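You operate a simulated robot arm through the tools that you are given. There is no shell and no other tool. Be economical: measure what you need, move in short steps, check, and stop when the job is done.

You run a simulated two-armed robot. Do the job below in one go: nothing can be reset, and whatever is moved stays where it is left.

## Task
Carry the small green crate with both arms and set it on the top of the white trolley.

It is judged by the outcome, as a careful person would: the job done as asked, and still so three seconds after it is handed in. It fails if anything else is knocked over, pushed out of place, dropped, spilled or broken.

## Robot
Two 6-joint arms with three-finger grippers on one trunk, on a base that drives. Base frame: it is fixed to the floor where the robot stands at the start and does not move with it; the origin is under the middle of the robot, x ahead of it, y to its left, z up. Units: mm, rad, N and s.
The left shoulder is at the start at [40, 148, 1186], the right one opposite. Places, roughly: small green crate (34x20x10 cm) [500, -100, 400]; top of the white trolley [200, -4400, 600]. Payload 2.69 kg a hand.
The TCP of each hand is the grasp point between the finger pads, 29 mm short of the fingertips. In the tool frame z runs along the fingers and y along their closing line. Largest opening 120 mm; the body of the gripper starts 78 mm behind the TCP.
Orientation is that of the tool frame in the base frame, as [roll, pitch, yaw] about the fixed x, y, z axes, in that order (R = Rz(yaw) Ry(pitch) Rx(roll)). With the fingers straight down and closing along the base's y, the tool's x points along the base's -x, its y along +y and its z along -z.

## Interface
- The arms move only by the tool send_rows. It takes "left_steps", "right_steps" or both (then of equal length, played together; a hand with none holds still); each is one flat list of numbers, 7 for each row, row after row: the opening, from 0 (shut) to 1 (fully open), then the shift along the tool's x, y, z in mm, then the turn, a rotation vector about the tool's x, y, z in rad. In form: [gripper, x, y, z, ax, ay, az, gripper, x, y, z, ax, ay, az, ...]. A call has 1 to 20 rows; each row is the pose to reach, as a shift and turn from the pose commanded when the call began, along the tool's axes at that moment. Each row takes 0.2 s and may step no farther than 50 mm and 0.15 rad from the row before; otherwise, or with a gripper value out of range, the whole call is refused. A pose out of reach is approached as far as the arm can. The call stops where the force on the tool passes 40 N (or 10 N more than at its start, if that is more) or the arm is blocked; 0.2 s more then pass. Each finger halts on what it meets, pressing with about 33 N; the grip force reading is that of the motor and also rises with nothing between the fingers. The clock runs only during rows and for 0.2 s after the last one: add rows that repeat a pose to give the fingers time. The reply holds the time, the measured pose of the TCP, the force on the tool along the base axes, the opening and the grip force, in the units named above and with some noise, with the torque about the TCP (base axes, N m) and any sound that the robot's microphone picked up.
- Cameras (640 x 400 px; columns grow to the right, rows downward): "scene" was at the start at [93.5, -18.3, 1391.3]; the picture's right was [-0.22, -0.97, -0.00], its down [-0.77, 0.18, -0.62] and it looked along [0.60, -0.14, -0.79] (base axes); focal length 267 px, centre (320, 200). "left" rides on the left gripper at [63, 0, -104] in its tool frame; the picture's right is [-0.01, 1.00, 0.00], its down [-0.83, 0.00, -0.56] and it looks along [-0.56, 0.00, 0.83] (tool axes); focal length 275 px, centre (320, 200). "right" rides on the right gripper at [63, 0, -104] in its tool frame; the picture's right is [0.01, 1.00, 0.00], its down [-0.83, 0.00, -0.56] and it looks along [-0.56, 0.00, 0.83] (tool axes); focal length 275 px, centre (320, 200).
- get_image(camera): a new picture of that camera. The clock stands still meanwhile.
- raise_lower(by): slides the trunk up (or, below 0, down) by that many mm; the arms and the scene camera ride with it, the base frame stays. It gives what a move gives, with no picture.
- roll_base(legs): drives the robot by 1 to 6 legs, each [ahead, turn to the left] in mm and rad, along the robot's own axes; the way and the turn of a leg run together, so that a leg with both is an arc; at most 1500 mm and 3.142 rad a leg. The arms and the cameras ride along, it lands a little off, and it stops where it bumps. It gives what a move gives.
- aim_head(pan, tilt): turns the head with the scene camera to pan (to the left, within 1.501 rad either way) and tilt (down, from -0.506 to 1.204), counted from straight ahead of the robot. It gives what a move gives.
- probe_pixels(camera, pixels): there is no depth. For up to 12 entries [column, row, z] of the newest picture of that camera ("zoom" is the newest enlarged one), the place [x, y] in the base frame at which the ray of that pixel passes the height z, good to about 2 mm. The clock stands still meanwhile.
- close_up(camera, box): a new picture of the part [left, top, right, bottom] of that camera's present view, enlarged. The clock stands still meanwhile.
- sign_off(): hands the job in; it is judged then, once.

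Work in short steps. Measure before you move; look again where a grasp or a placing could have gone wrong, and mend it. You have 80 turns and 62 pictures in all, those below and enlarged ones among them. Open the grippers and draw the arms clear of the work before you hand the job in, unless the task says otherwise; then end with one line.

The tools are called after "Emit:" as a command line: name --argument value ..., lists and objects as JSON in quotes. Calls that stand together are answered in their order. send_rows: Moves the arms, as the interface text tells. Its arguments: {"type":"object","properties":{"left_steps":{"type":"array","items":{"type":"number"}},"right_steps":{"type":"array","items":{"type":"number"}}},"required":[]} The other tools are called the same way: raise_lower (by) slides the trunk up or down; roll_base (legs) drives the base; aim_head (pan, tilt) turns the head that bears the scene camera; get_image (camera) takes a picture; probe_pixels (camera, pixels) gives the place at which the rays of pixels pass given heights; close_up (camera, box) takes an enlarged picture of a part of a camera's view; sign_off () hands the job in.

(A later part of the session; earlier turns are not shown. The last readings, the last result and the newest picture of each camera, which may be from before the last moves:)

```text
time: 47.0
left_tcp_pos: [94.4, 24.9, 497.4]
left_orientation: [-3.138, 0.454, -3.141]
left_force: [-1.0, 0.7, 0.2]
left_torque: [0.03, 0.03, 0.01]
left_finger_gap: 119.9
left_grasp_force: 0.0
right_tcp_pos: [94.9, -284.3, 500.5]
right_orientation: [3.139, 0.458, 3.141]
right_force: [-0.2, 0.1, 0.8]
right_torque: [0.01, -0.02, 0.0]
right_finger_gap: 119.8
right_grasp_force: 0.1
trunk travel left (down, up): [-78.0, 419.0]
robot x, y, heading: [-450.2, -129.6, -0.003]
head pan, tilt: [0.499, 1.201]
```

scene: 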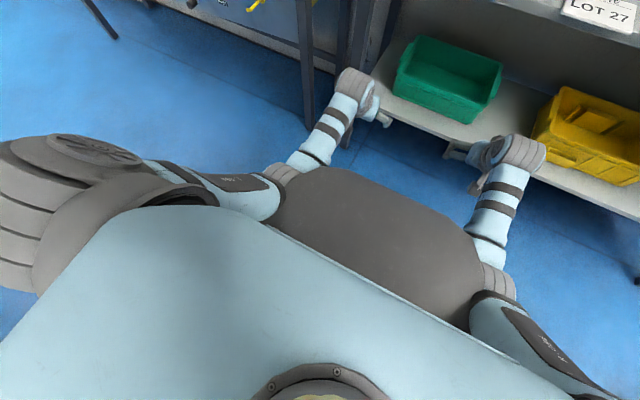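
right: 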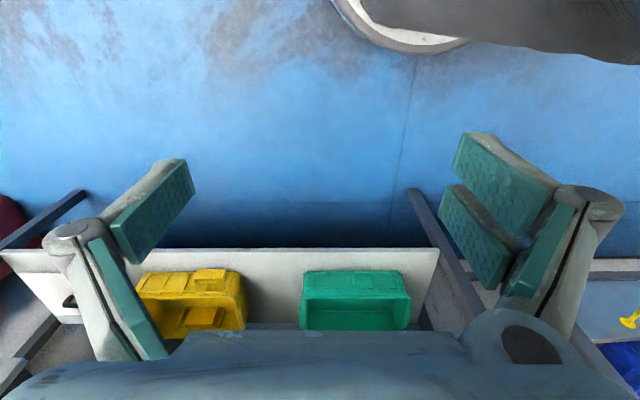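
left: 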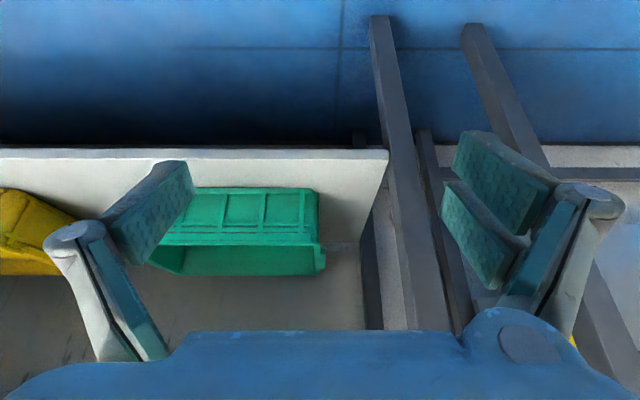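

Tracks well. I lower the arms a further 65 mm here in free space to prove the final grip posture, to be followed by raising the trunk 65 for the approach.

Emit:
send_rows --left_steps '[1, 10, 0, 19, 0, 0, 0, 1, 19, 0, 39, 0, 0, 0, 1, 28.6, 0, 58, 0, 0, 0, 1, 28.6, 0, 58, 0, 0, 0, 1, 28.6, 0, 58, 0, 0, 0]' --right_steps '[1, 10, 0, 20, 0, 0, 0, 1, 20, 0, 40, 0, 0, 0, 1, 30, 0, 60.7, 0, 0, 0, 1, 30, 0, 60.7, 0, 0, 0, 1, 30, 0, 60.7, 0, 0, 0]'

Emit:
raise_lower --by 70

Emit:
aim_head --pan 0.0 --tilt 0.75

Emit:
get_image --camera "scene"

```text
time: 48.2
left_tcp_pos: [94.4, 22.8, 435.9]
left_orientation: [-3.141, 0.456, -3.138]
left_force: [-0.7, -0.6, -0.3]
left_torque: [0.02, -0.03, 0.0]
left_finger_gap: 120.0
left_grasp_force: 0.1
right_tcp_pos: [95.9, -287.9, 432.3]
right_orientation: [3.139, 0.46, 3.141]
right_force: [0.1, 0.5, 0.0]
right_torque: [0.02, 0.02, -0.02]
right_finger_gap: 120.1
right_grasp_force: 0.1
trunk travel left (down, up): [-78.0, 419.0]
robot x, y, heading: [-453.1, -133.0, -0.003]
head pan, tilt: [0.499, 1.201]
```

```text
time: 49.3
left_tcp_pos: [95.2, 22.5, 507.0]
left_orientation: [-3.138, 0.456, -3.14]
left_force: [0.8, 0.2, -0.6]
left_torque: [-0.03, 0.0, 0.02]
left_finger_gap: 119.9
left_grasp_force: 0.0
right_tcp_pos: [94.5, -285.8, 504.2]
right_orientation: [3.136, 0.459, 3.141]
right_force: [0.4, -0.5, -0.1]
right_torque: [0.01, 0.04, -0.02]
right_finger_gap: 120.0
right_grasp_force: 0.0
trunk travel left (down, up): [-148.0, 349.0]
robot x, y, heading: [-452.4, -131.8, 0.006]
head pan, tilt: [0.499, 1.201]
```

```text
time: 50.2
left_tcp_pos: [93.9, 23.8, 506.5]
left_orientation: [-3.139, 0.457, -3.14]
left_force: [0.0, -0.1, -0.2]
left_torque: [-0.03, 0.01, 0.02]
left_finger_gap: 119.8
left_grasp_force: 0.1
right_tcp_pos: [95.0, -285.1, 503.6]
right_orientation: [3.136, 0.457, 3.141]
right_force: [0.0, -0.8, 0.5]
right_torque: [-0.02, -0.04, -0.02]
right_finger_gap: 120.0
right_grasp_force: 0.0
trunk travel left (down, up): [-148.0, 349.0]
robot x, y, heading: [-455.6, -133.4, 0.0]
head pan, tilt: [0.0, 0.75]
```

```text
35 pictures are left
```

scene: 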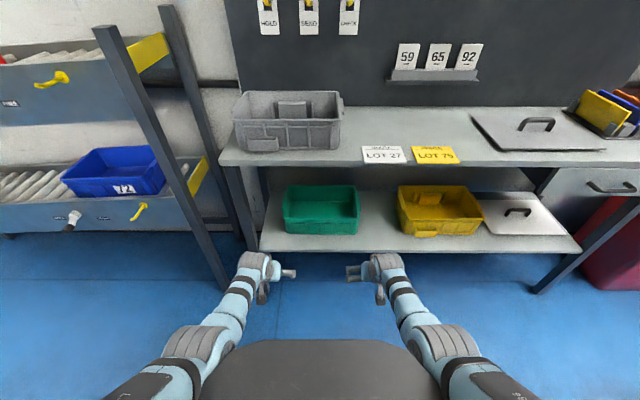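

Poses are stable. Drive ahead 300 mm with the fingertips ≈30 mm above rim level, then check with the wrist cameras before going over the crate.

Emit:
roll_base --legs '[[270, 0]]'

Emit:
get_image --camera "left"

Emit:
get_image --camera "right"

Emit:
get_image --camera "scene"

```text
time: 52.2
left_tcp_pos: [367.9, 20.4, 506.5]
left_orientation: [-3.138, 0.455, 3.14]
left_force: [-0.6, 0.4, -0.1]
left_torque: [0.0, -0.01, -0.03]
left_finger_gap: 120.0
left_grasp_force: 0.0
right_tcp_pos: [368.7, -290.1, 503.8]
right_orientation: [3.139, 0.46, 3.139]
right_force: [0.9, 0.3, 0.0]
right_torque: [-0.01, 0.01, 0.01]
right_finger_gap: 120.0
right_grasp_force: 0.0
trunk travel left (down, up): [-148.0, 349.0]
robot x, y, heading: [-183.9, -125.3, -0.006]
head pan, tilt: [0.0, 0.75]
```

```text
34 pictures are left
```

left: 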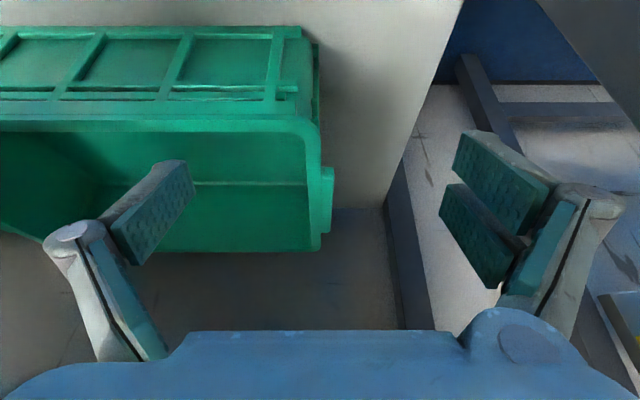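

```text
33 pictures are left
```

right: 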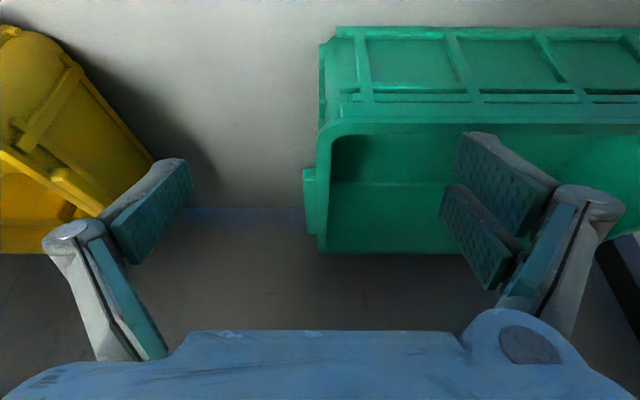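

```text
32 pictures are left
```

scene: 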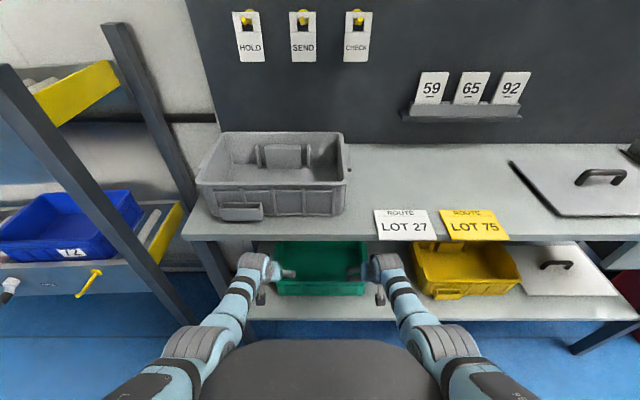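

Both end walls are visible: left wall outer edge ≈ column 320, handle 333; right wall outer ≈ 317, handle 303. I probe them.

Emit:
probe_pixels --camera "left" --pixels '[[320, 145, 450], [320, 248, 450], [305, 150, 450], [334, 172, 445], [334, 232, 445], [200, 130, 450], [250, 250, 450], [316, 60, 380], [400, 210, 350]]'

Emit:
probe_pixels --camera "right" --pixels '[[317, 145, 450], [317, 248, 450], [332, 150, 450], [303, 172, 445], [303, 232, 445], [450, 130, 450], [400, 252, 450]]'

```text
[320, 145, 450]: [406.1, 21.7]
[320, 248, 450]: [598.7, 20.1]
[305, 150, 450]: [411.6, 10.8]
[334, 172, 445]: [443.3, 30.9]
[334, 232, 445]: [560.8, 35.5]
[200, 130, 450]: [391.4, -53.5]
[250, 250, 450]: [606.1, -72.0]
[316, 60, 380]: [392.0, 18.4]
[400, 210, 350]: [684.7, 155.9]
```

```text
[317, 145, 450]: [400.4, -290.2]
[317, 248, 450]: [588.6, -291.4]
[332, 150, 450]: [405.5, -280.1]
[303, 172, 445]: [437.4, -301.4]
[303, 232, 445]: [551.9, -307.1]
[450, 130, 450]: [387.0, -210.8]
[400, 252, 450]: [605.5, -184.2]
```

Crate centre x≈495; walls at y=+10…21 (handle to 35) and −280…−291 (handle to −305), so the hands at y=20/−290 are well centred. Drive 125 mm further to the middle.

Emit:
roll_base --legs '[[125, 0]]'

Emit:
get_image --camera "left"

Emit:
get_image --camera "right"

```text
time: 53.4
left_tcp_pos: [493.3, 19.2, 506.6]
left_orientation: [-3.138, 0.453, 3.14]
left_force: [-0.4, 0.0, 0.0]
left_torque: [0.03, -0.02, 0.01]
left_finger_gap: 120.1
left_grasp_force: 0.2
right_tcp_pos: [493.7, -289.2, 504.1]
right_orientation: [3.138, 0.459, 3.136]
right_force: [0.2, -0.1, -0.4]
right_torque: [0.01, -0.01, -0.03]
right_finger_gap: 120.1
right_grasp_force: 0.0
trunk travel left (down, up): [-148.0, 349.0]
robot x, y, heading: [-53.0, -128.0, -0.0]
head pan, tilt: [0.0, 0.75]
```

```text
31 pictures are left
```

left: 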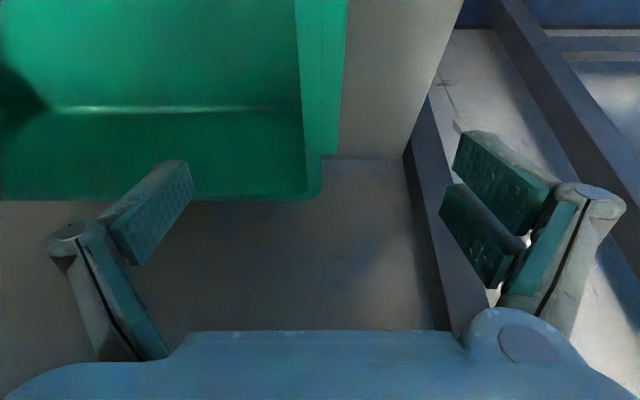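

```text
30 pictures are left
```

right: 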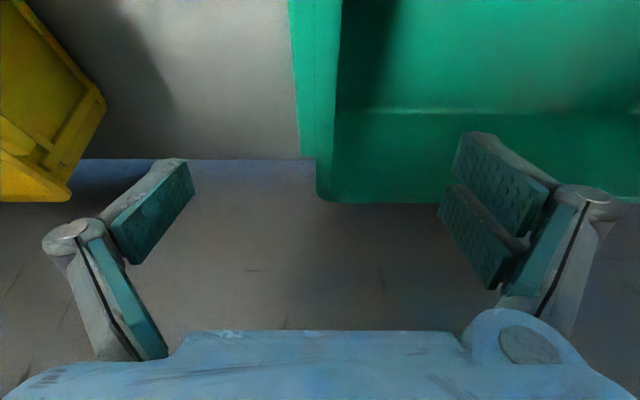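

Each end wall lies between the open fingers. Lower the trunk 68 mm to put the pads over the walls.

Emit:
raise_lower --by -68

Emit:
get_image --camera "left"

Emit:
get_image --camera "right"

```text
time: 54.5
left_tcp_pos: [493.1, 19.3, 437.9]
left_orientation: [3.141, 0.457, 3.139]
left_force: [0.1, 0.4, 0.1]
left_torque: [0.03, -0.03, 0.0]
left_finger_gap: 119.8
left_grasp_force: 0.0
right_tcp_pos: [492.7, -288.9, 434.7]
right_orientation: [3.139, 0.457, 3.135]
right_force: [0.0, 0.1, 0.0]
right_torque: [0.01, 0.02, 0.01]
right_finger_gap: 119.7
right_grasp_force: 0.0
trunk travel left (down, up): [-80.0, 417.0]
robot x, y, heading: [-53.0, -131.2, -0.003]
head pan, tilt: [0.0, 0.75]
```

```text
29 pictures are left
```

left: 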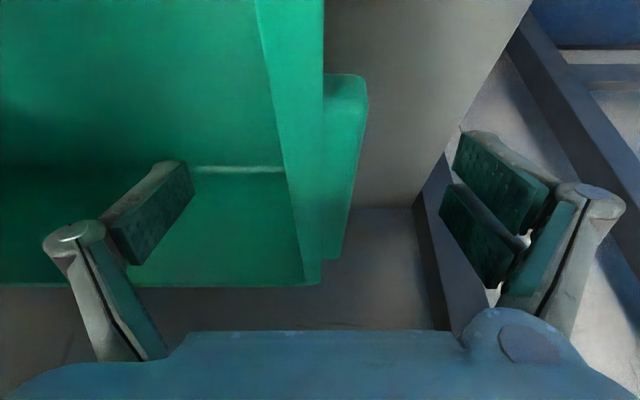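

```text
28 pictures are left
```

right: 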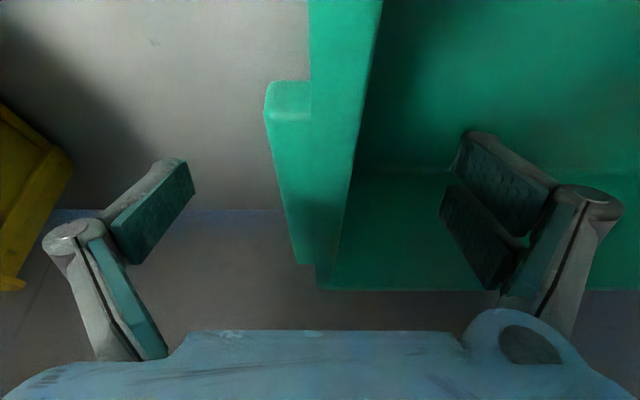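

Both walls with their handle lugs sit between the pads. Close both grippers together.

Emit:
send_rows --left_steps '[0.5, 0, 0, 0, 0, 0, 0, 0.3, 0, 0, 0, 0, 0, 0, 0, 0, 0, 0, 0, 0, 0, 0, 0, 0, 0, 0, 0, 0, 0, 0, 0, 0, 0, 0, 0, 0, 0, 0, 0, 0, 0, 0]' --right_steps '[0.5, 0, 0, 0, 0, 0, 0, 0.3, 0, 0, 0, 0, 0, 0, 0, 0, 0, 0, 0, 0, 0, 0, 0, 0, 0, 0, 0, 0, 0, 0, 0, 0, 0, 0, 0, 0, 0, 0, 0, 0, 0, 0]'

Emit:
get_image --camera "left"

Emit:
get_image --camera "right"

```text
time: 55.9
left_tcp_pos: [494.4, 20.7, 437.5]
left_orientation: [-3.141, 0.454, 3.14]
left_force: [0.4, 14.0, 0.4]
left_torque: [-1.03, 0.0, -0.06]
left_finger_gap: 18.8
left_grasp_force: 33.4
right_tcp_pos: [492.7, -290.7, 433.3]
right_orientation: [3.138, 0.46, 3.137]
right_force: [-0.4, -15.2, -0.2]
right_torque: [1.34, -0.11, 0.31]
right_finger_gap: 18.6
right_grasp_force: 33.3
trunk travel left (down, up): [-80.0, 417.0]
robot x, y, heading: [-52.7, -130.3, -0.003]
head pan, tilt: [0.0, 0.75]
```

```text
27 pictures are left
```

left: 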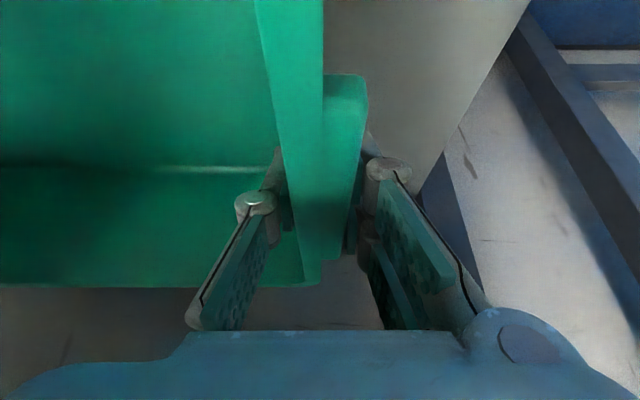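

```text
26 pictures are left
```

right: 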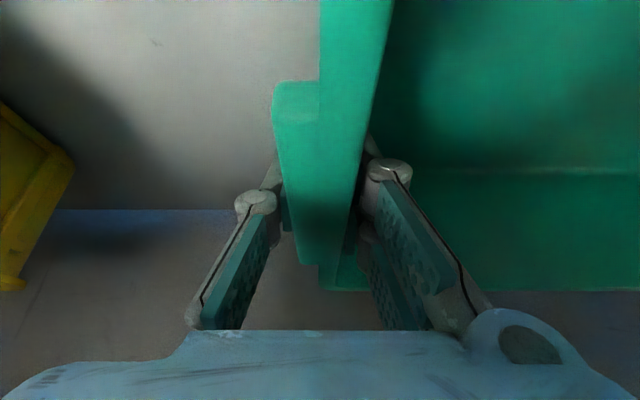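

Firm grips (18.7 mm, 33 N), but each hand is pushed outward with ~14 N. I ease each hand 3 mm outward to relieve it.

Emit:
send_rows --left_steps '[0, 0, 1.5, 0, 0, 0, 0, 0, 0, 3, 0, 0, 0, 0, 0, 0, 3, 0, 0, 0, 0]' --right_steps '[0, 0, -1.5, 0, 0, 0, 0, 0, 0, -3, 0, 0, 0, 0, 0, 0, -3, 0, 0, 0, 0]'

```text
time: 56.7
left_tcp_pos: [493.9, 21.5, 437.4]
left_orientation: [-3.134, 0.456, -3.141]
left_force: [1.8, -12.6, -0.4]
left_torque: [-1.19, -0.46, -0.11]
left_finger_gap: 18.7
left_grasp_force: 33.2
right_tcp_pos: [492.6, -289.9, 434.0]
right_orientation: [3.133, 0.459, 3.136]
right_force: [-0.4, 12.6, 3.5]
right_torque: [1.15, 0.88, 0.64]
right_finger_gap: 18.7
right_grasp_force: 32.7
trunk travel left (down, up): [-80.0, 417.0]
robot x, y, heading: [-56.3, -125.7, -0.006]
head pan, tilt: [0.0, 0.75]
```

Now −12.6 N, so the neutral point is about 1.5 mm back; I set that and then lift by raising the trunk 40 mm.

Emit:
send_rows --left_steps '[0, 0, -1.5, 0, 0, 0, 0, 0, 0, -1.5, 0, 0, 0, 0]' --right_steps '[0, 0, 1.5, 0, 0, 0, 0, 0, 0, 1.5, 0, 0, 0, 0]'

Emit:
raise_lower --by 40

Emit:
get_image --camera "scene"

Emit:
get_image --camera "left"

```text
time: 57.3
left_tcp_pos: [491.7, 19.8, 437.9]
left_orientation: [-3.137, 0.454, 3.141]
left_force: [-0.7, -17.1, 0.7]
left_torque: [-1.16, 0.18, -0.31]
left_finger_gap: 18.6
left_grasp_force: 32.9
right_tcp_pos: [493.4, -290.3, 433.7]
right_orientation: [3.134, 0.458, 3.137]
right_force: [0.6, 16.4, 0.8]
right_torque: [1.26, -0.5, 0.34]
right_finger_gap: 18.5
right_grasp_force: 32.8
trunk travel left (down, up): [-80.0, 417.0]
robot x, y, heading: [-56.0, -132.4, -0.006]
head pan, tilt: [0.0, 0.75]
```

```text
time: 58.1
left_tcp_pos: [492.9, 20.5, 476.1]
left_orientation: [-3.136, 0.454, 3.14]
left_force: [-0.8, -25.8, -2.7]
left_torque: [-1.18, 0.36, -0.43]
left_finger_gap: 18.9
left_grasp_force: 33.0
right_tcp_pos: [492.2, -290.5, 474.0]
right_orientation: [3.136, 0.457, 3.137]
right_force: [0.7, 25.9, -1.2]
right_torque: [1.27, -0.39, 0.33]
right_finger_gap: 18.7
right_grasp_force: 33.1
trunk travel left (down, up): [-120.0, 377.0]
robot x, y, heading: [-54.0, -127.8, -0.005]
head pan, tilt: [0.0, 0.75]
```

```text
25 pictures are left
```

scene: 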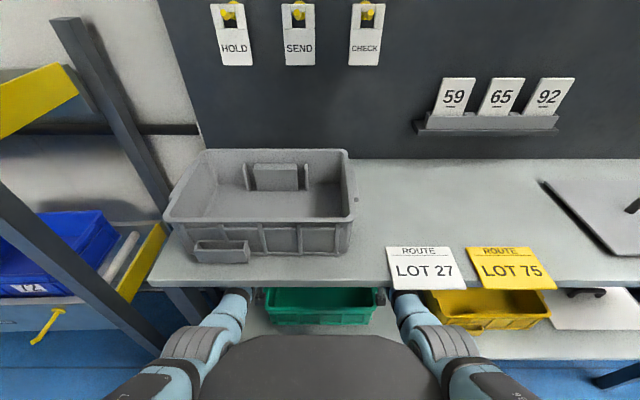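

```text
24 pictures are left
```

left: 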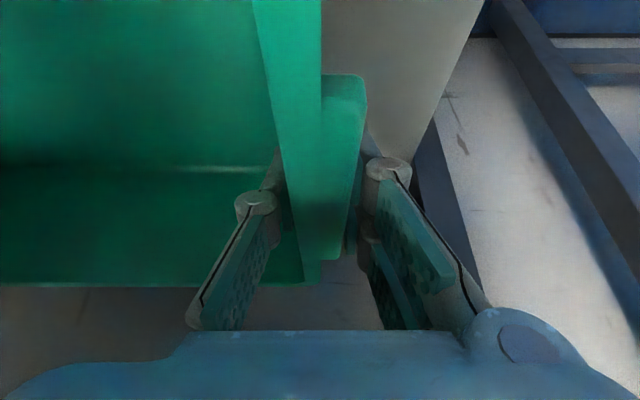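

The crate is lifted, but the inward pull has grown to 26 N; I move each hand 1.5 mm inward and watch it.

Emit:
send_rows --left_steps '[0, 0, -1.5, 0, 0, 0, 0, 0, 0, -1.5, 0, 0, 0, 0, 0, 0, -1.5, 0, 0, 0, 0]' --right_steps '[0, 0, 1.5, 0, 0, 0, 0, 0, 0, 1.5, 0, 0, 0, 0, 0, 0, 1.5, 0, 0, 0, 0]'

Emit:
send_rows --left_steps '[0, 0, 0, 0, 0, 0, 0, 0, 0, 0, 0, 0, 0, 0, 0, 0, 0, 0, 0, 0, 0]' --right_steps '[0, 0, 0, 0, 0, 0, 0, 0, 0, 0, 0, 0, 0, 0, 0, 0, 0, 0, 0, 0, 0]'

```text
time: 58.9
left_tcp_pos: [495.1, 21.1, 476.4]
left_orientation: [-3.139, 0.452, 3.139]
left_force: [0.0, -15.1, -2.9]
left_torque: [-1.1, 0.19, -0.41]
left_finger_gap: 18.4
left_grasp_force: 32.5
right_tcp_pos: [493.5, -289.9, 474.1]
right_orientation: [3.139, 0.459, 3.137]
right_force: [0.3, 15.2, -1.3]
right_torque: [1.46, -0.23, 0.23]
right_finger_gap: 18.7
right_grasp_force: 33.5
trunk travel left (down, up): [-120.0, 377.0]
robot x, y, heading: [-53.1, -130.8, -0.008]
head pan, tilt: [0.0, 0.75]
```

```text
time: 59.7
left_tcp_pos: [492.7, 20.4, 477.5]
left_orientation: [-3.14, 0.452, 3.141]
left_force: [-0.5, -7.9, -3.5]
left_torque: [-1.07, 0.21, -0.35]
left_finger_gap: 19.0
left_grasp_force: 33.3
right_tcp_pos: [492.9, -290.4, 475.0]
right_orientation: [3.138, 0.459, 3.139]
right_force: [0.8, 7.7, -0.4]
right_torque: [1.41, -0.25, 0.23]
right_finger_gap: 18.5
right_grasp_force: 32.8
trunk travel left (down, up): [-120.0, 377.0]
robot x, y, heading: [-55.7, -129.9, -0.004]
head pan, tilt: [0.0, 0.75]
```

The side force is fading (8 N) and the crate hangs clear. Back out 500 mm straight from under the bench.

Emit:
roll_base --legs '[[-500, 0]]'

Emit:
get_image --camera "scene"

Emit:
aim_head --pan -1.5 --tilt 0.4

Emit:
get_image --camera "scene"

```text
time: 62.7
left_tcp_pos: [-12.4, 23.9, 478.1]
left_orientation: [-3.139, 0.454, -3.14]
left_force: [0.7, 6.5, -3.0]
left_torque: [-1.03, -0.08, -0.26]
left_finger_gap: 18.8
left_grasp_force: 33.5
right_tcp_pos: [-15.0, -285.6, 473.3]
right_orientation: [3.138, 0.46, 3.139]
right_force: [0.5, -6.3, -0.9]
right_torque: [1.3, -0.01, 0.2]
right_finger_gap: 19.0
right_grasp_force: 33.1
trunk travel left (down, up): [-120.0, 377.0]
robot x, y, heading: [-564.7, -129.0, -0.001]
head pan, tilt: [0.0, 0.75]
```

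```text
23 pictures are left
```

scene: 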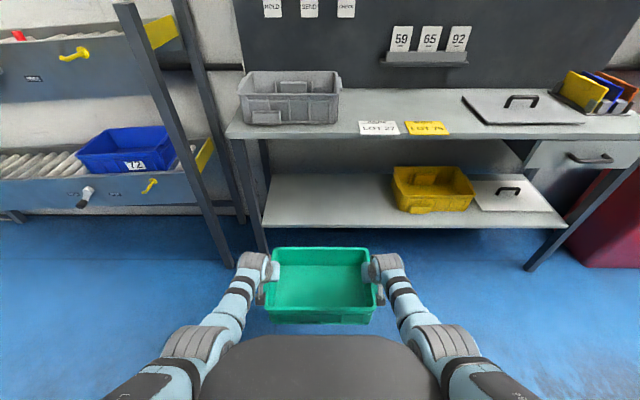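

```text
time: 64.3
left_tcp_pos: [-14.0, 24.3, 478.1]
left_orientation: [-3.139, 0.454, -3.14]
left_force: [0.4, 2.6, -1.2]
left_torque: [-0.99, -0.05, -0.23]
left_finger_gap: 18.9
left_grasp_force: 33.0
right_tcp_pos: [-14.4, -286.6, 473.7]
right_orientation: [3.139, 0.459, 3.14]
right_force: [0.2, -2.8, -2.0]
right_torque: [1.31, -0.02, 0.2]
right_finger_gap: 18.7
right_grasp_force: 33.1
trunk travel left (down, up): [-120.0, 377.0]
robot x, y, heading: [-560.0, -128.4, -0.002]
head pan, tilt: [-1.499, 0.4]
```

```text
22 pictures are left
```

scene: 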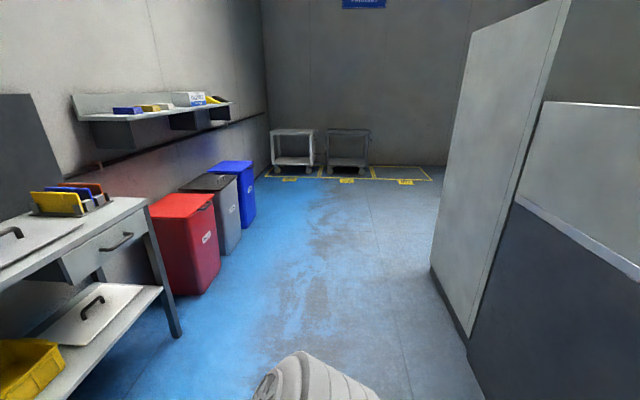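

The crate hangs level between both hands. I probe the aisle: bins (200,295),(253,225), cabinet (432,268),(467,345), and the trolleys.

Emit:
probe_pixels --camera "scene" --pixels '[[200, 295, 0], [220, 262, 0], [242, 228, 0], [254, 222, 0], [432, 268, 0], [467, 345, 0], [490, 400, 0], [181, 336, 0], [279, 173, 0], [312, 173, 0], [272, 137, 600], [314, 136, 600]]'

Emit:
close_up --camera "scene" --box '[240, 100, 440, 225]'

```text
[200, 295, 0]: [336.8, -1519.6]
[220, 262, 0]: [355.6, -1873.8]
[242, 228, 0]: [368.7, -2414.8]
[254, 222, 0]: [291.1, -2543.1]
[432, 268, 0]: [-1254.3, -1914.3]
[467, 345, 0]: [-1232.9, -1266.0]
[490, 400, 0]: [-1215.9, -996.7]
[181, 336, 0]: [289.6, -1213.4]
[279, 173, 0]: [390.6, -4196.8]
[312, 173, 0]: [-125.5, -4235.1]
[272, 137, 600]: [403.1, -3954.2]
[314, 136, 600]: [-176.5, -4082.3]
```

```text
3.20 times, centred on (340, 162) of scene
```

zoom: 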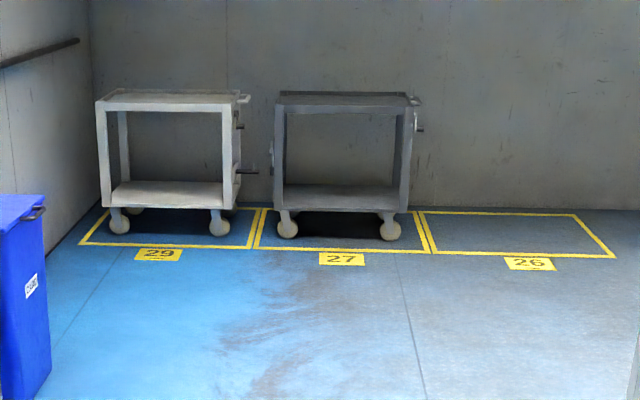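

The white trolley is the left one (bay 29), centre x≈140–200; the aisle is clear between x≈290 (bins) and −1230. Turn right and drive down the aisle.

Emit:
roll_base --legs '[[0, -1.57], [1400, 0]]'

Emit:
aim_head --pan 0.2 --tilt 0.45

Emit:
get_image --camera "scene"

```text
time: 75.2
left_tcp_pos: [-379.2, -2101.8, 477.1]
left_orientation: [3.142, 0.453, 1.591]
left_force: [2.9, 0.2, -2.9]
left_torque: [-0.03, 1.08, -0.26]
left_finger_gap: 19.1
left_grasp_force: 33.1
right_tcp_pos: [-689.1, -2108.4, 473.6]
right_orientation: [3.139, 0.46, 1.588]
right_force: [-2.6, 0.4, -2.3]
right_torque: [0.01, -1.28, 0.15]
right_finger_gap: 18.6
right_grasp_force: 33.0
trunk travel left (down, up): [-120.0, 377.0]
robot x, y, heading: [-543.6, -1557.3, -1.556]
head pan, tilt: [-1.499, 0.4]
```

```text
time: 77.0
left_tcp_pos: [-379.2, -2102.0, 477.8]
left_orientation: [-3.138, 0.454, 1.592]
left_force: [2.0, -0.1, -2.0]
left_torque: [0.0, 0.99, -0.2]
left_finger_gap: 18.7
left_grasp_force: 33.0
right_tcp_pos: [-690.1, -2108.1, 473.2]
right_orientation: [3.138, 0.459, 1.588]
right_force: [-2.4, -0.4, -1.1]
right_torque: [-0.01, -1.27, 0.18]
right_finger_gap: 18.5
right_grasp_force: 33.1
trunk travel left (down, up): [-120.0, 377.0]
robot x, y, heading: [-540.9, -1553.5, -1.555]
head pan, tilt: [0.201, 0.45]
```

```text
20 pictures are left
```

scene: 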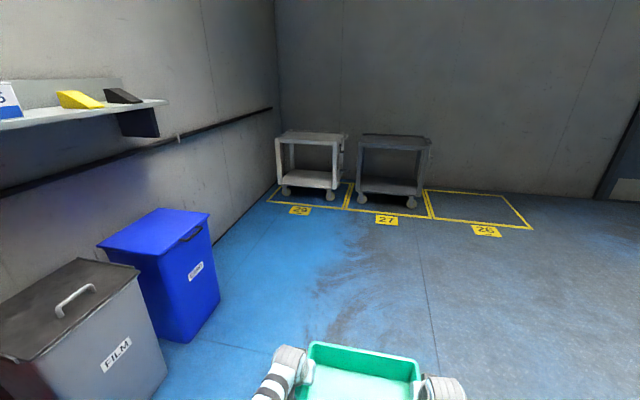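

Path clear. Drive 900 mm further, then measure the trolley from closer.

Emit:
roll_base --legs '[[900, -0.015]]'

Emit:
close_up --camera "scene" --box '[180, 80, 440, 240]'

```text
time: 81.8
left_tcp_pos: [-388.0, -3017.4, 476.8]
left_orientation: [-3.139, 0.453, 1.567]
left_force: [2.1, 0.4, -2.6]
left_torque: [-0.04, 1.05, -0.23]
left_finger_gap: 19.0
left_grasp_force: 32.9
right_tcp_pos: [-699.1, -3014.9, 473.5]
right_orientation: [3.139, 0.46, 1.565]
right_force: [-3.3, 0.0, -1.4]
right_torque: [-0.03, -1.27, 0.2]
right_finger_gap: 18.8
right_grasp_force: 33.0
trunk travel left (down, up): [-120.0, 377.0]
robot x, y, heading: [-539.1, -2466.7, -1.577]
head pan, tilt: [0.201, 0.45]
```

```text
2.46 times, centred on (310, 160) of scene
```

zoom: 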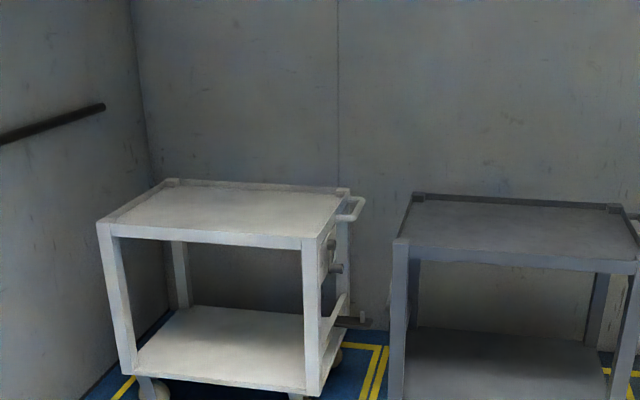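

The white trolley's top corners in the zoom: front (98,222),(318,242), back (168,182),(348,192). Probe them at two heights.

Emit:
probe_pixels --camera "zoom" --pixels '[[98, 222, 600], [318, 242, 600], [168, 182, 600], [348, 192, 600], [98, 222, 650], [318, 242, 650], [168, 182, 650], [348, 192, 650], [366, 200, 600], [396, 240, 600], [120, 236, 600], [305, 252, 600]]'

```text
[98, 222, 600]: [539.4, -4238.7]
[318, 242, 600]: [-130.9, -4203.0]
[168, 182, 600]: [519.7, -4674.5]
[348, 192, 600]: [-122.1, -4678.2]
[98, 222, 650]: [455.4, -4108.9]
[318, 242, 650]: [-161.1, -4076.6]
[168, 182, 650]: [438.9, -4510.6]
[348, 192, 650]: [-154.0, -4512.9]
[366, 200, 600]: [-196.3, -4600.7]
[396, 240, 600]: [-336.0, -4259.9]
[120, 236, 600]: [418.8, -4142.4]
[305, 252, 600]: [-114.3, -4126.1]
```

The top measures x −130…540, y −4215…−4675 at z≈600. I swing left diagonally to stand in front of it at about (190, −3300).

Emit:
roll_base --legs '[[0, 0.725], [1107, 0], [0, -0.718]]'

Emit:
raise_lower --by 290

Emit:
aim_head --pan 0.0 --tilt 0.7

Emit:
get_image --camera "scene"

```text
time: 88.6
left_tcp_pos: [619.6, -3533.6, 471.5]
left_orientation: [-3.129, 0.433, 2.315]
left_force: [0.0, 1.0, -0.4]
left_torque: [-0.57, 1.0, 0.62]
left_finger_gap: 19.2
left_grasp_force: 33.2
right_tcp_pos: [390.9, -3745.1, 468.6]
right_orientation: [-3.134, 0.443, 2.311]
right_force: [-5.8, 1.1, -2.8]
right_torque: [0.24, -0.95, 0.7]
right_finger_gap: 20.3
right_grasp_force: 33.0
trunk travel left (down, up): [-120.0, 377.0]
robot x, y, heading: [149.0, -3234.5, -0.834]
head pan, tilt: [0.201, 0.45]
stopped in leg 2: the force on the tool passed its limit at 70 N (the readings are from after the stop); the commanded pose is now the measured one
```

```text
time: 91.5
left_tcp_pos: [619.1, -3533.5, 763.0]
left_orientation: [-3.131, 0.437, 2.314]
left_force: [1.3, 0.1, 0.1]
left_torque: [-0.47, 1.12, 0.49]
left_finger_gap: 19.2
left_grasp_force: 33.2
right_tcp_pos: [392.0, -3745.2, 761.6]
right_orientation: [-3.136, 0.448, 2.312]
right_force: [-8.8, -1.1, -2.1]
right_torque: [0.34, -0.8, 0.74]
right_finger_gap: 20.6
right_grasp_force: 33.1
trunk travel left (down, up): [-410.0, 87.0]
robot x, y, heading: [147.9, -3231.7, -0.834]
head pan, tilt: [0.201, 0.45]
```

```text
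time: 92.3
left_tcp_pos: [620.5, -3533.1, 761.6]
left_orientation: [-3.131, 0.434, 2.314]
left_force: [2.3, -2.0, -0.7]
left_torque: [-0.66, 1.06, 0.55]
left_finger_gap: 19.1
left_grasp_force: 33.0
right_tcp_pos: [391.7, -3744.9, 761.0]
right_orientation: [-3.136, 0.446, 2.311]
right_force: [-8.9, 1.2, 0.0]
right_torque: [0.6, -0.92, 1.07]
right_finger_gap: 20.2
right_grasp_force: 32.3
trunk travel left (down, up): [-410.0, 87.0]
robot x, y, heading: [145.8, -3232.6, -0.836]
head pan, tilt: [0.0, 0.7]
```

```text
18 pictures are left
```

scene: 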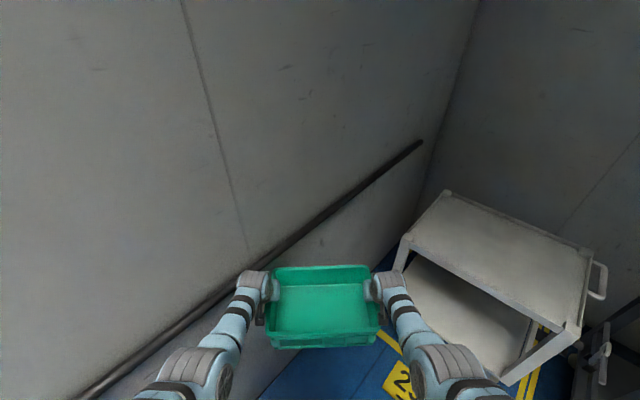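

The crate's left front corner bumped the wall (x≈700); the crate is still held firmly and nothing else was touched. I back off 60 mm and turn right to face the trolley.

Emit:
roll_base --legs '[[-60, 0], [0, -0.65]]'

Emit:
get_image --camera "scene"

Emit:
get_image --camera "left"

Emit:
get_image --camera "right"

```text
time: 95.0
left_tcp_pos: [309.0, -3711.6, 761.4]
left_orientation: [-3.129, 0.435, 1.681]
left_force: [4.4, -3.6, -0.5]
left_torque: [-0.46, 1.01, 0.63]
left_finger_gap: 19.3
left_grasp_force: 32.8
right_tcp_pos: [-0.2, -3745.9, 759.8]
right_orientation: [-3.135, 0.448, 1.675]
right_force: [-4.7, 3.5, -2.9]
right_torque: [0.3, -0.74, 0.86]
right_finger_gap: 20.3
right_grasp_force: 33.7
trunk travel left (down, up): [-410.0, 87.0]
robot x, y, heading: [104.7, -3189.0, -1.47]
head pan, tilt: [0.0, 0.7]
```

```text
17 pictures are left
```

scene: 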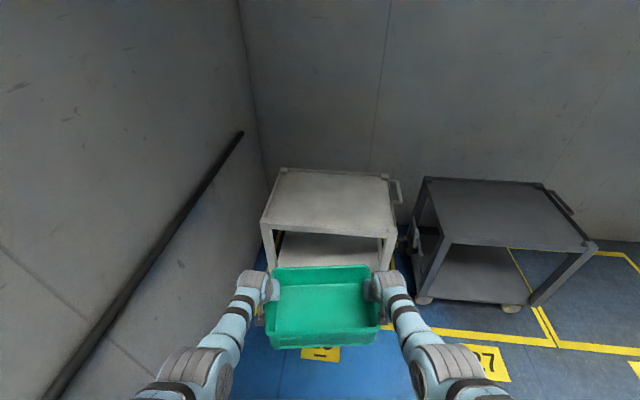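

```text
16 pictures are left
```

left: 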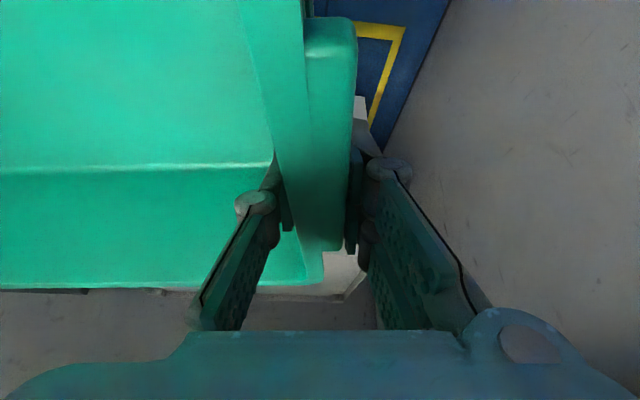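

```text
15 pictures are left
```

right: 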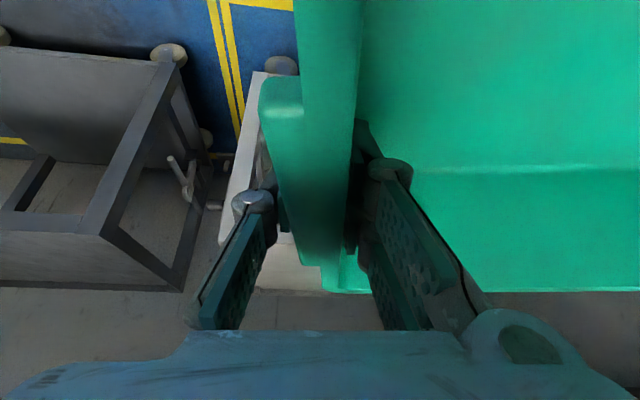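

Crate still gripped, only slightly shifted. I enlarge the trolley top for rim details and exact corners.

Emit:
close_up --camera "scene" --box '[240, 150, 430, 270]'

Emit:
probe_pixels --camera "scene" --pixels '[[261, 222, 600], [396, 236, 600], [281, 168, 600], [388, 176, 600], [261, 222, 630], [396, 236, 630], [281, 168, 630], [388, 176, 630]]'

```text
3.33 times, centred on (335, 210) of scene
```

zoom: 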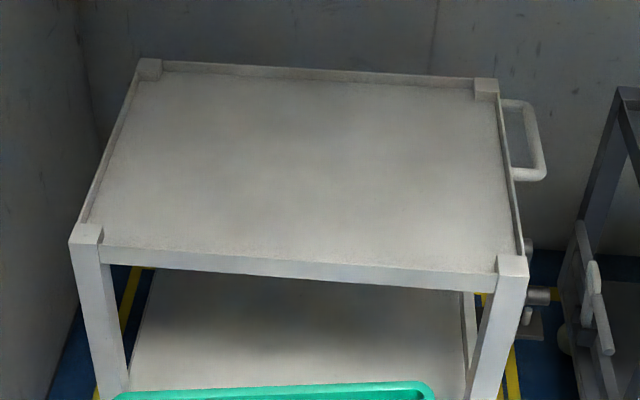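

```text
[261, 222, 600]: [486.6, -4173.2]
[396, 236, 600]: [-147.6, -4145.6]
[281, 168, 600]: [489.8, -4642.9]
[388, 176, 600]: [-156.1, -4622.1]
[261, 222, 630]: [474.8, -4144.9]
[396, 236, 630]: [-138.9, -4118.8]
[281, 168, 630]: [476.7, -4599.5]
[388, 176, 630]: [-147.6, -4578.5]
```

Trolley top (posts ≈635 high) spans x −140…473, front edge y≈−4115, with a low lip. I raise 30 mm, then drive 400 mm and square up, leaving the last part for a check.

Emit:
raise_lower --by 30

Emit:
roll_base --legs '[[350, 0], [0, -0.1]]'

Emit:
get_image --camera "scene"

```text
time: 95.8
left_tcp_pos: [309.4, -3711.8, 792.9]
left_orientation: [-3.13, 0.437, 1.681]
left_force: [2.4, -5.3, -2.1]
left_torque: [-0.37, 1.14, 0.67]
left_finger_gap: 19.0
left_grasp_force: 33.3
right_tcp_pos: [-0.1, -3745.2, 791.1]
right_orientation: [-3.135, 0.445, 1.676]
right_force: [-2.9, 6.7, -3.2]
right_torque: [0.24, -0.89, 1.2]
right_finger_gap: 20.4
right_grasp_force: 33.0
trunk travel left (down, up): [-440.0, 57.0]
robot x, y, heading: [104.8, -3187.9, -1.472]
head pan, tilt: [0.0, 0.7]
```

```text
time: 98.5
left_tcp_pos: [295.7, -4075.8, 792.7]
left_orientation: [-3.128, 0.436, 1.59]
left_force: [2.5, -4.9, -0.8]
left_torque: [-0.01, 1.11, 0.58]
left_finger_gap: 19.3
left_grasp_force: 33.2
right_tcp_pos: [-14.1, -4082.1, 791.5]
right_orientation: [-3.137, 0.447, 1.583]
right_force: [-2.1, 5.2, -1.9]
right_torque: [-0.07, -0.81, 0.73]
right_finger_gap: 20.3
right_grasp_force: 32.2
trunk travel left (down, up): [-440.0, 57.0]
robot x, y, heading: [140.0, -3535.7, -1.564]
head pan, tilt: [0.0, 0.7]
```

```text
13 pictures are left
```

scene: 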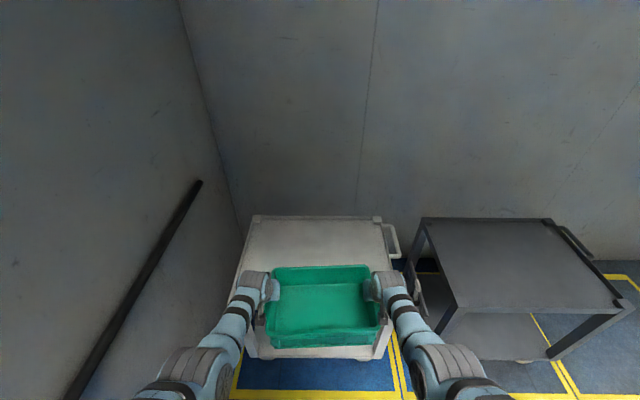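

Now mid-TCP y≈−4079. I enlarge the view around the trolley's front edge and crate to re-measure.

Emit:
close_up --camera "scene" --box '[220, 205, 430, 375]'

```text
2.35 times, centred on (325, 290) of scene
```

zoom: 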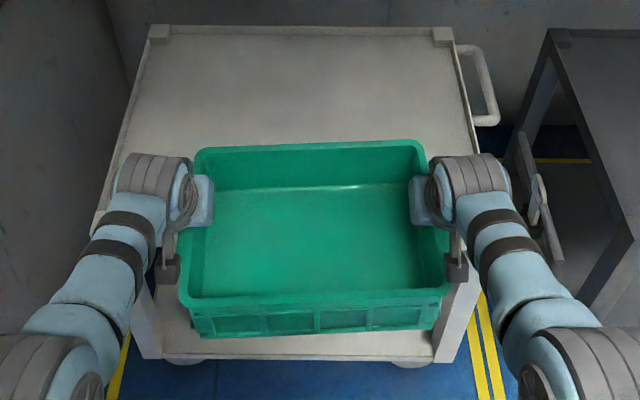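

I probe the crate rim (z≈805) and the tray's back corners and right front post.

Emit:
probe_pixels --camera "zoom" --pixels '[[200, 150, 805], [420, 143, 805], [183, 302, 805], [449, 292, 805], [150, 28, 635], [452, 30, 635], [475, 282, 635], [195, 335, 705], [435, 328, 705]]'

```text
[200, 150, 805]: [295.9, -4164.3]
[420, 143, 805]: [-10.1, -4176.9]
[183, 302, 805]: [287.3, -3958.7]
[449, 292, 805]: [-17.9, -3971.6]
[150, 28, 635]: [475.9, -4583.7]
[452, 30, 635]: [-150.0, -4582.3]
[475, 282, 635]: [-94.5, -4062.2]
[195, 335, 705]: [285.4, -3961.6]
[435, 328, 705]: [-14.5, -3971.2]
```

Crate spans y −3965…−4170, bottom ≈705. Drive 190 mm so it lies just inside the tray's front lip (front ≈−4155).

Emit:
roll_base --legs '[[192, 0]]'

Emit:
close_up --camera "scene" --box '[220, 205, 430, 375]'

Emit:
get_image --camera "right"

```text
time: 100.1
left_tcp_pos: [293.6, -4265.6, 796.5]
left_orientation: [-3.135, 0.438, 1.583]
left_force: [2.0, -4.9, -0.5]
left_torque: [-0.86, 1.16, 0.76]
left_finger_gap: 19.2
left_grasp_force: 32.9
right_tcp_pos: [-18.8, -4270.3, 794.1]
right_orientation: [-3.138, 0.451, 1.581]
right_force: [-2.1, 6.7, -3.0]
right_torque: [0.72, -0.95, 1.25]
right_finger_gap: 20.3
right_grasp_force: 32.7
trunk travel left (down, up): [-440.0, 57.0]
robot x, y, heading: [141.2, -3728.3, -1.567]
head pan, tilt: [0.0, 0.7]
```

```text
2.35 times, centred on (325, 290) of scene
```

zoom: 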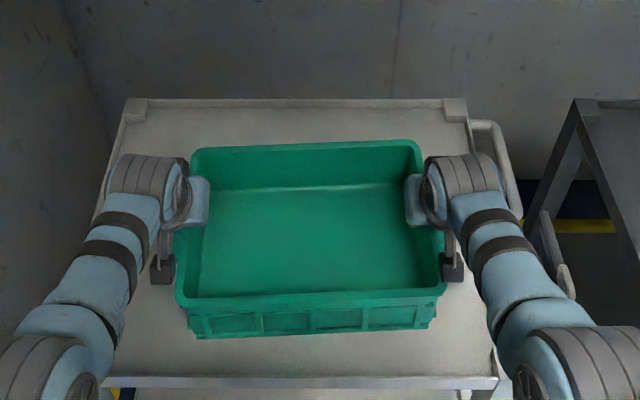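

```text
10 pictures are left
```

right: 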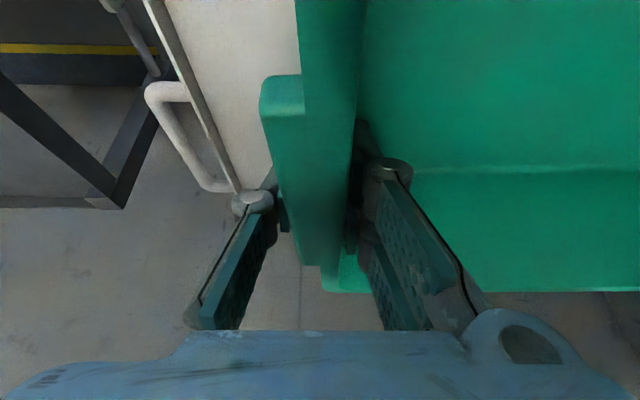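

The tray's front edge is at zoom row ≈378; verify against the crate base (row ≈335).

Emit:
probe_pixels --camera "zoom" --pixels '[[300, 378, 610], [300, 378, 635], [195, 336, 708], [433, 328, 708], [182, 300, 808], [447, 292, 808], [130, 100, 635], [465, 100, 635]]'

```text
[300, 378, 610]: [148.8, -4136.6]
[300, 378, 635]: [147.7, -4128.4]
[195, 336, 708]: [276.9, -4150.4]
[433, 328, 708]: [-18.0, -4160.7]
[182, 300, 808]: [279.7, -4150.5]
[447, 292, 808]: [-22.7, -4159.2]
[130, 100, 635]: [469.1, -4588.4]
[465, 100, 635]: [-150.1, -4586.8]
```

Only ~20 mm inside the front edge (y≈−4132); I advance 45 mm more (base clearance still as at the bench), then lower towards the tray in steps.

Emit:
roll_base --legs '[[45, 0]]'

Emit:
raise_lower --by -65

Emit:
close_up --camera "scene" --box '[220, 205, 430, 375]'

```text
time: 101.0
left_tcp_pos: [300.4, -4306.2, 796.3]
left_orientation: [-3.123, 0.445, 1.589]
left_force: [1.3, -3.9, 0.3]
left_torque: [-1.0, 1.2, 0.78]
left_finger_gap: 18.9
left_grasp_force: 33.2
right_tcp_pos: [-11.9, -4310.0, 797.0]
right_orientation: [-3.13, 0.451, 1.584]
right_force: [-1.3, 6.2, -2.5]
right_torque: [0.83, -0.68, 1.02]
right_finger_gap: 20.2
right_grasp_force: 32.5
trunk travel left (down, up): [-440.0, 57.0]
robot x, y, heading: [141.9, -3773.8, -1.567]
head pan, tilt: [0.0, 0.7]
```

```text
time: 102.0
left_tcp_pos: [302.6, -4313.9, 725.7]
left_orientation: [-3.116, 0.439, 1.591]
left_force: [0.9, -5.9, -1.8]
left_torque: [-0.9, 1.12, 0.8]
left_finger_gap: 19.0
left_grasp_force: 33.2
right_tcp_pos: [-7.4, -4315.9, 726.9]
right_orientation: [-3.124, 0.443, 1.584]
right_force: [-2.1, 6.1, -3.0]
right_torque: [0.84, -0.68, 0.96]
right_finger_gap: 20.0
right_grasp_force: 33.1
trunk travel left (down, up): [-375.0, 122.0]
robot x, y, heading: [140.7, -3769.2, -1.576]
head pan, tilt: [0.0, 0.7]
```

```text
2.35 times, centred on (325, 290) of scene
```

zoom: 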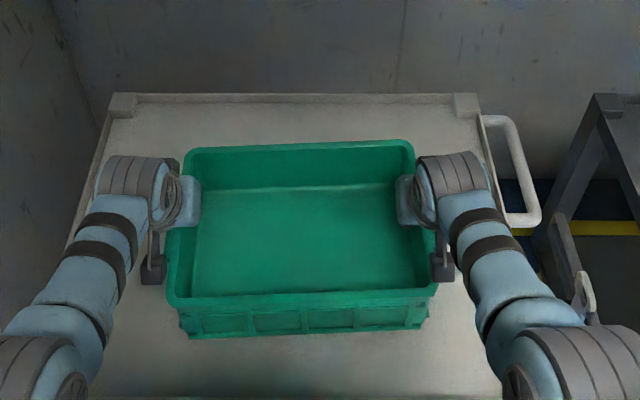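

Crate bottom ≈638 now. Lower 18 mm and read the vertical forces.

Emit:
raise_lower --by -18

Emit:
raise_lower --by -8

```text
time: 102.7
left_tcp_pos: [304.0, -4312.0, 707.7]
left_orientation: [-3.117, 0.435, 1.59]
left_force: [2.3, -6.1, 0.2]
left_torque: [-0.76, 1.09, 0.76]
left_finger_gap: 19.2
left_grasp_force: 32.9
right_tcp_pos: [-6.9, -4316.2, 708.7]
right_orientation: [-3.124, 0.444, 1.585]
right_force: [-2.3, 5.4, -3.4]
right_torque: [0.69, -0.74, 0.96]
right_finger_gap: 20.2
right_grasp_force: 32.6
trunk travel left (down, up): [-357.0, 140.0]
robot x, y, heading: [142.2, -3772.2, -1.568]
head pan, tilt: [0.0, 0.7]
```

```text
time: 103.3
left_tcp_pos: [304.0, -4311.9, 700.9]
left_orientation: [-3.118, 0.436, 1.589]
left_force: [1.4, -5.6, 0.1]
left_torque: [-0.44, 1.17, 0.69]
left_finger_gap: 18.8
left_grasp_force: 33.1
right_tcp_pos: [-7.8, -4315.9, 700.4]
right_orientation: [-3.124, 0.444, 1.584]
right_force: [-2.5, 5.3, -3.7]
right_torque: [0.35, -0.73, 0.89]
right_finger_gap: 20.3
right_grasp_force: 32.7
trunk travel left (down, up): [-349.0, 148.0]
robot x, y, heading: [141.8, -3774.1, -1.57]
head pan, tilt: [0.0, 0.7]
```

Not touching yet (forces unchanged, only the torque eased slightly); keep lowering in small steps.

Emit:
raise_lower --by -6

Emit:
raise_lower --by -5

```text
time: 103.8
left_tcp_pos: [301.7, -4312.3, 698.9]
left_orientation: [-3.117, 0.446, 1.591]
left_force: [-0.4, -6.1, 21.2]
left_torque: [-0.84, 1.15, 0.58]
left_finger_gap: 18.5
left_grasp_force: 32.8
right_tcp_pos: [-9.0, -4313.2, 697.1]
right_orientation: [-3.124, 0.449, 1.585]
right_force: [-5.5, 5.0, -1.6]
right_torque: [0.04, -0.87, 0.93]
right_finger_gap: 20.1
right_grasp_force: 32.7
trunk travel left (down, up): [-343.0, 154.0]
robot x, y, heading: [142.5, -3774.7, -1.573]
head pan, tilt: [0.0, 0.7]
```

```text
time: 104.4
left_tcp_pos: [302.6, -4311.2, 694.6]
left_orientation: [-3.116, 0.447, 1.59]
left_force: [-4.2, -13.1, 26.6]
left_torque: [-0.38, 0.56, 0.76]
left_finger_gap: 18.4
left_grasp_force: 33.2
right_tcp_pos: [-9.8, -4314.1, 694.0]
right_orientation: [-3.125, 0.455, 1.584]
right_force: [-6.5, 7.9, 12.0]
right_torque: [-0.33, -1.05, 0.87]
right_finger_gap: 20.5
right_grasp_force: 32.6
trunk travel left (down, up): [-338.0, 159.0]
robot x, y, heading: [140.1, -3769.1, -1.571]
head pan, tilt: [0.0, 0.7]
```

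Both sides now bear on the tray (26 N / 12 N upward), TCP ≈694. Check by picture before releasing.

Emit:
get_image --camera "scene"

Emit:
send_rows --left_steps '[0.25, 0, 0, 0, 0, 0, 0, 0.35, 0, 0, 0, 0, 0, 0, 0.5, 0, 0, 0, 0, 0, 0, 0.6, 0, 0, 0, 0, 0, 0, 0.6, 0, 0, 0, 0, 0, 0]' --right_steps '[0.25, 0, 0, 0, 0, 0, 0, 0.35, 0, 0, 0, 0, 0, 0, 0.5, 0, 0, 0, 0, 0, 0, 0.6, 0, 0, 0, 0, 0, 0, 0.6, 0, 0, 0, 0, 0, 0]'

Emit:
get_image --camera "scene"

```text
8 pictures are left
```

scene: 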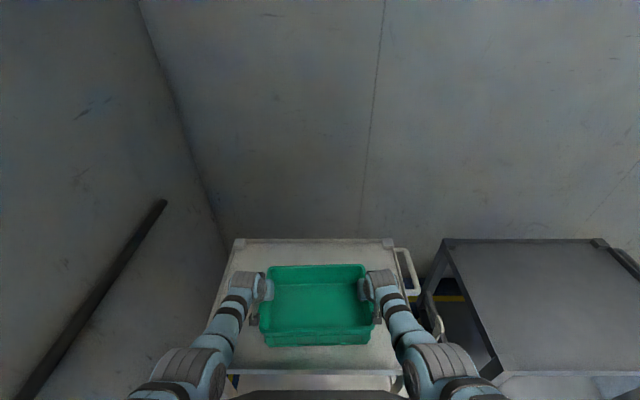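

```text
time: 105.6
left_tcp_pos: [303.9, -4312.5, 688.6]
left_orientation: [-3.117, 0.437, 1.59]
left_force: [0.3, -0.1, -0.1]
left_torque: [0.02, 0.0, 0.0]
left_finger_gap: 72.2
left_grasp_force: 0.1
right_tcp_pos: [-8.0, -4315.1, 691.5]
right_orientation: [-3.125, 0.444, 1.585]
right_force: [0.2, -0.6, -0.1]
right_torque: [-0.02, 0.0, -0.01]
right_finger_gap: 72.0
right_grasp_force: 0.1
trunk travel left (down, up): [-338.0, 159.0]
robot x, y, heading: [138.5, -3766.3, -1.571]
head pan, tilt: [0.0, 0.7]
```

```text
7 pictures are left
```

scene: 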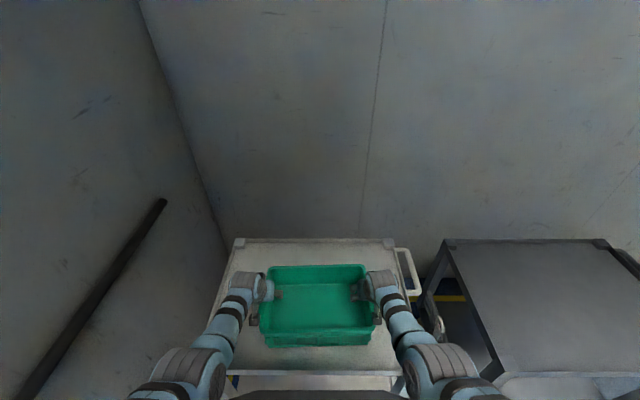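

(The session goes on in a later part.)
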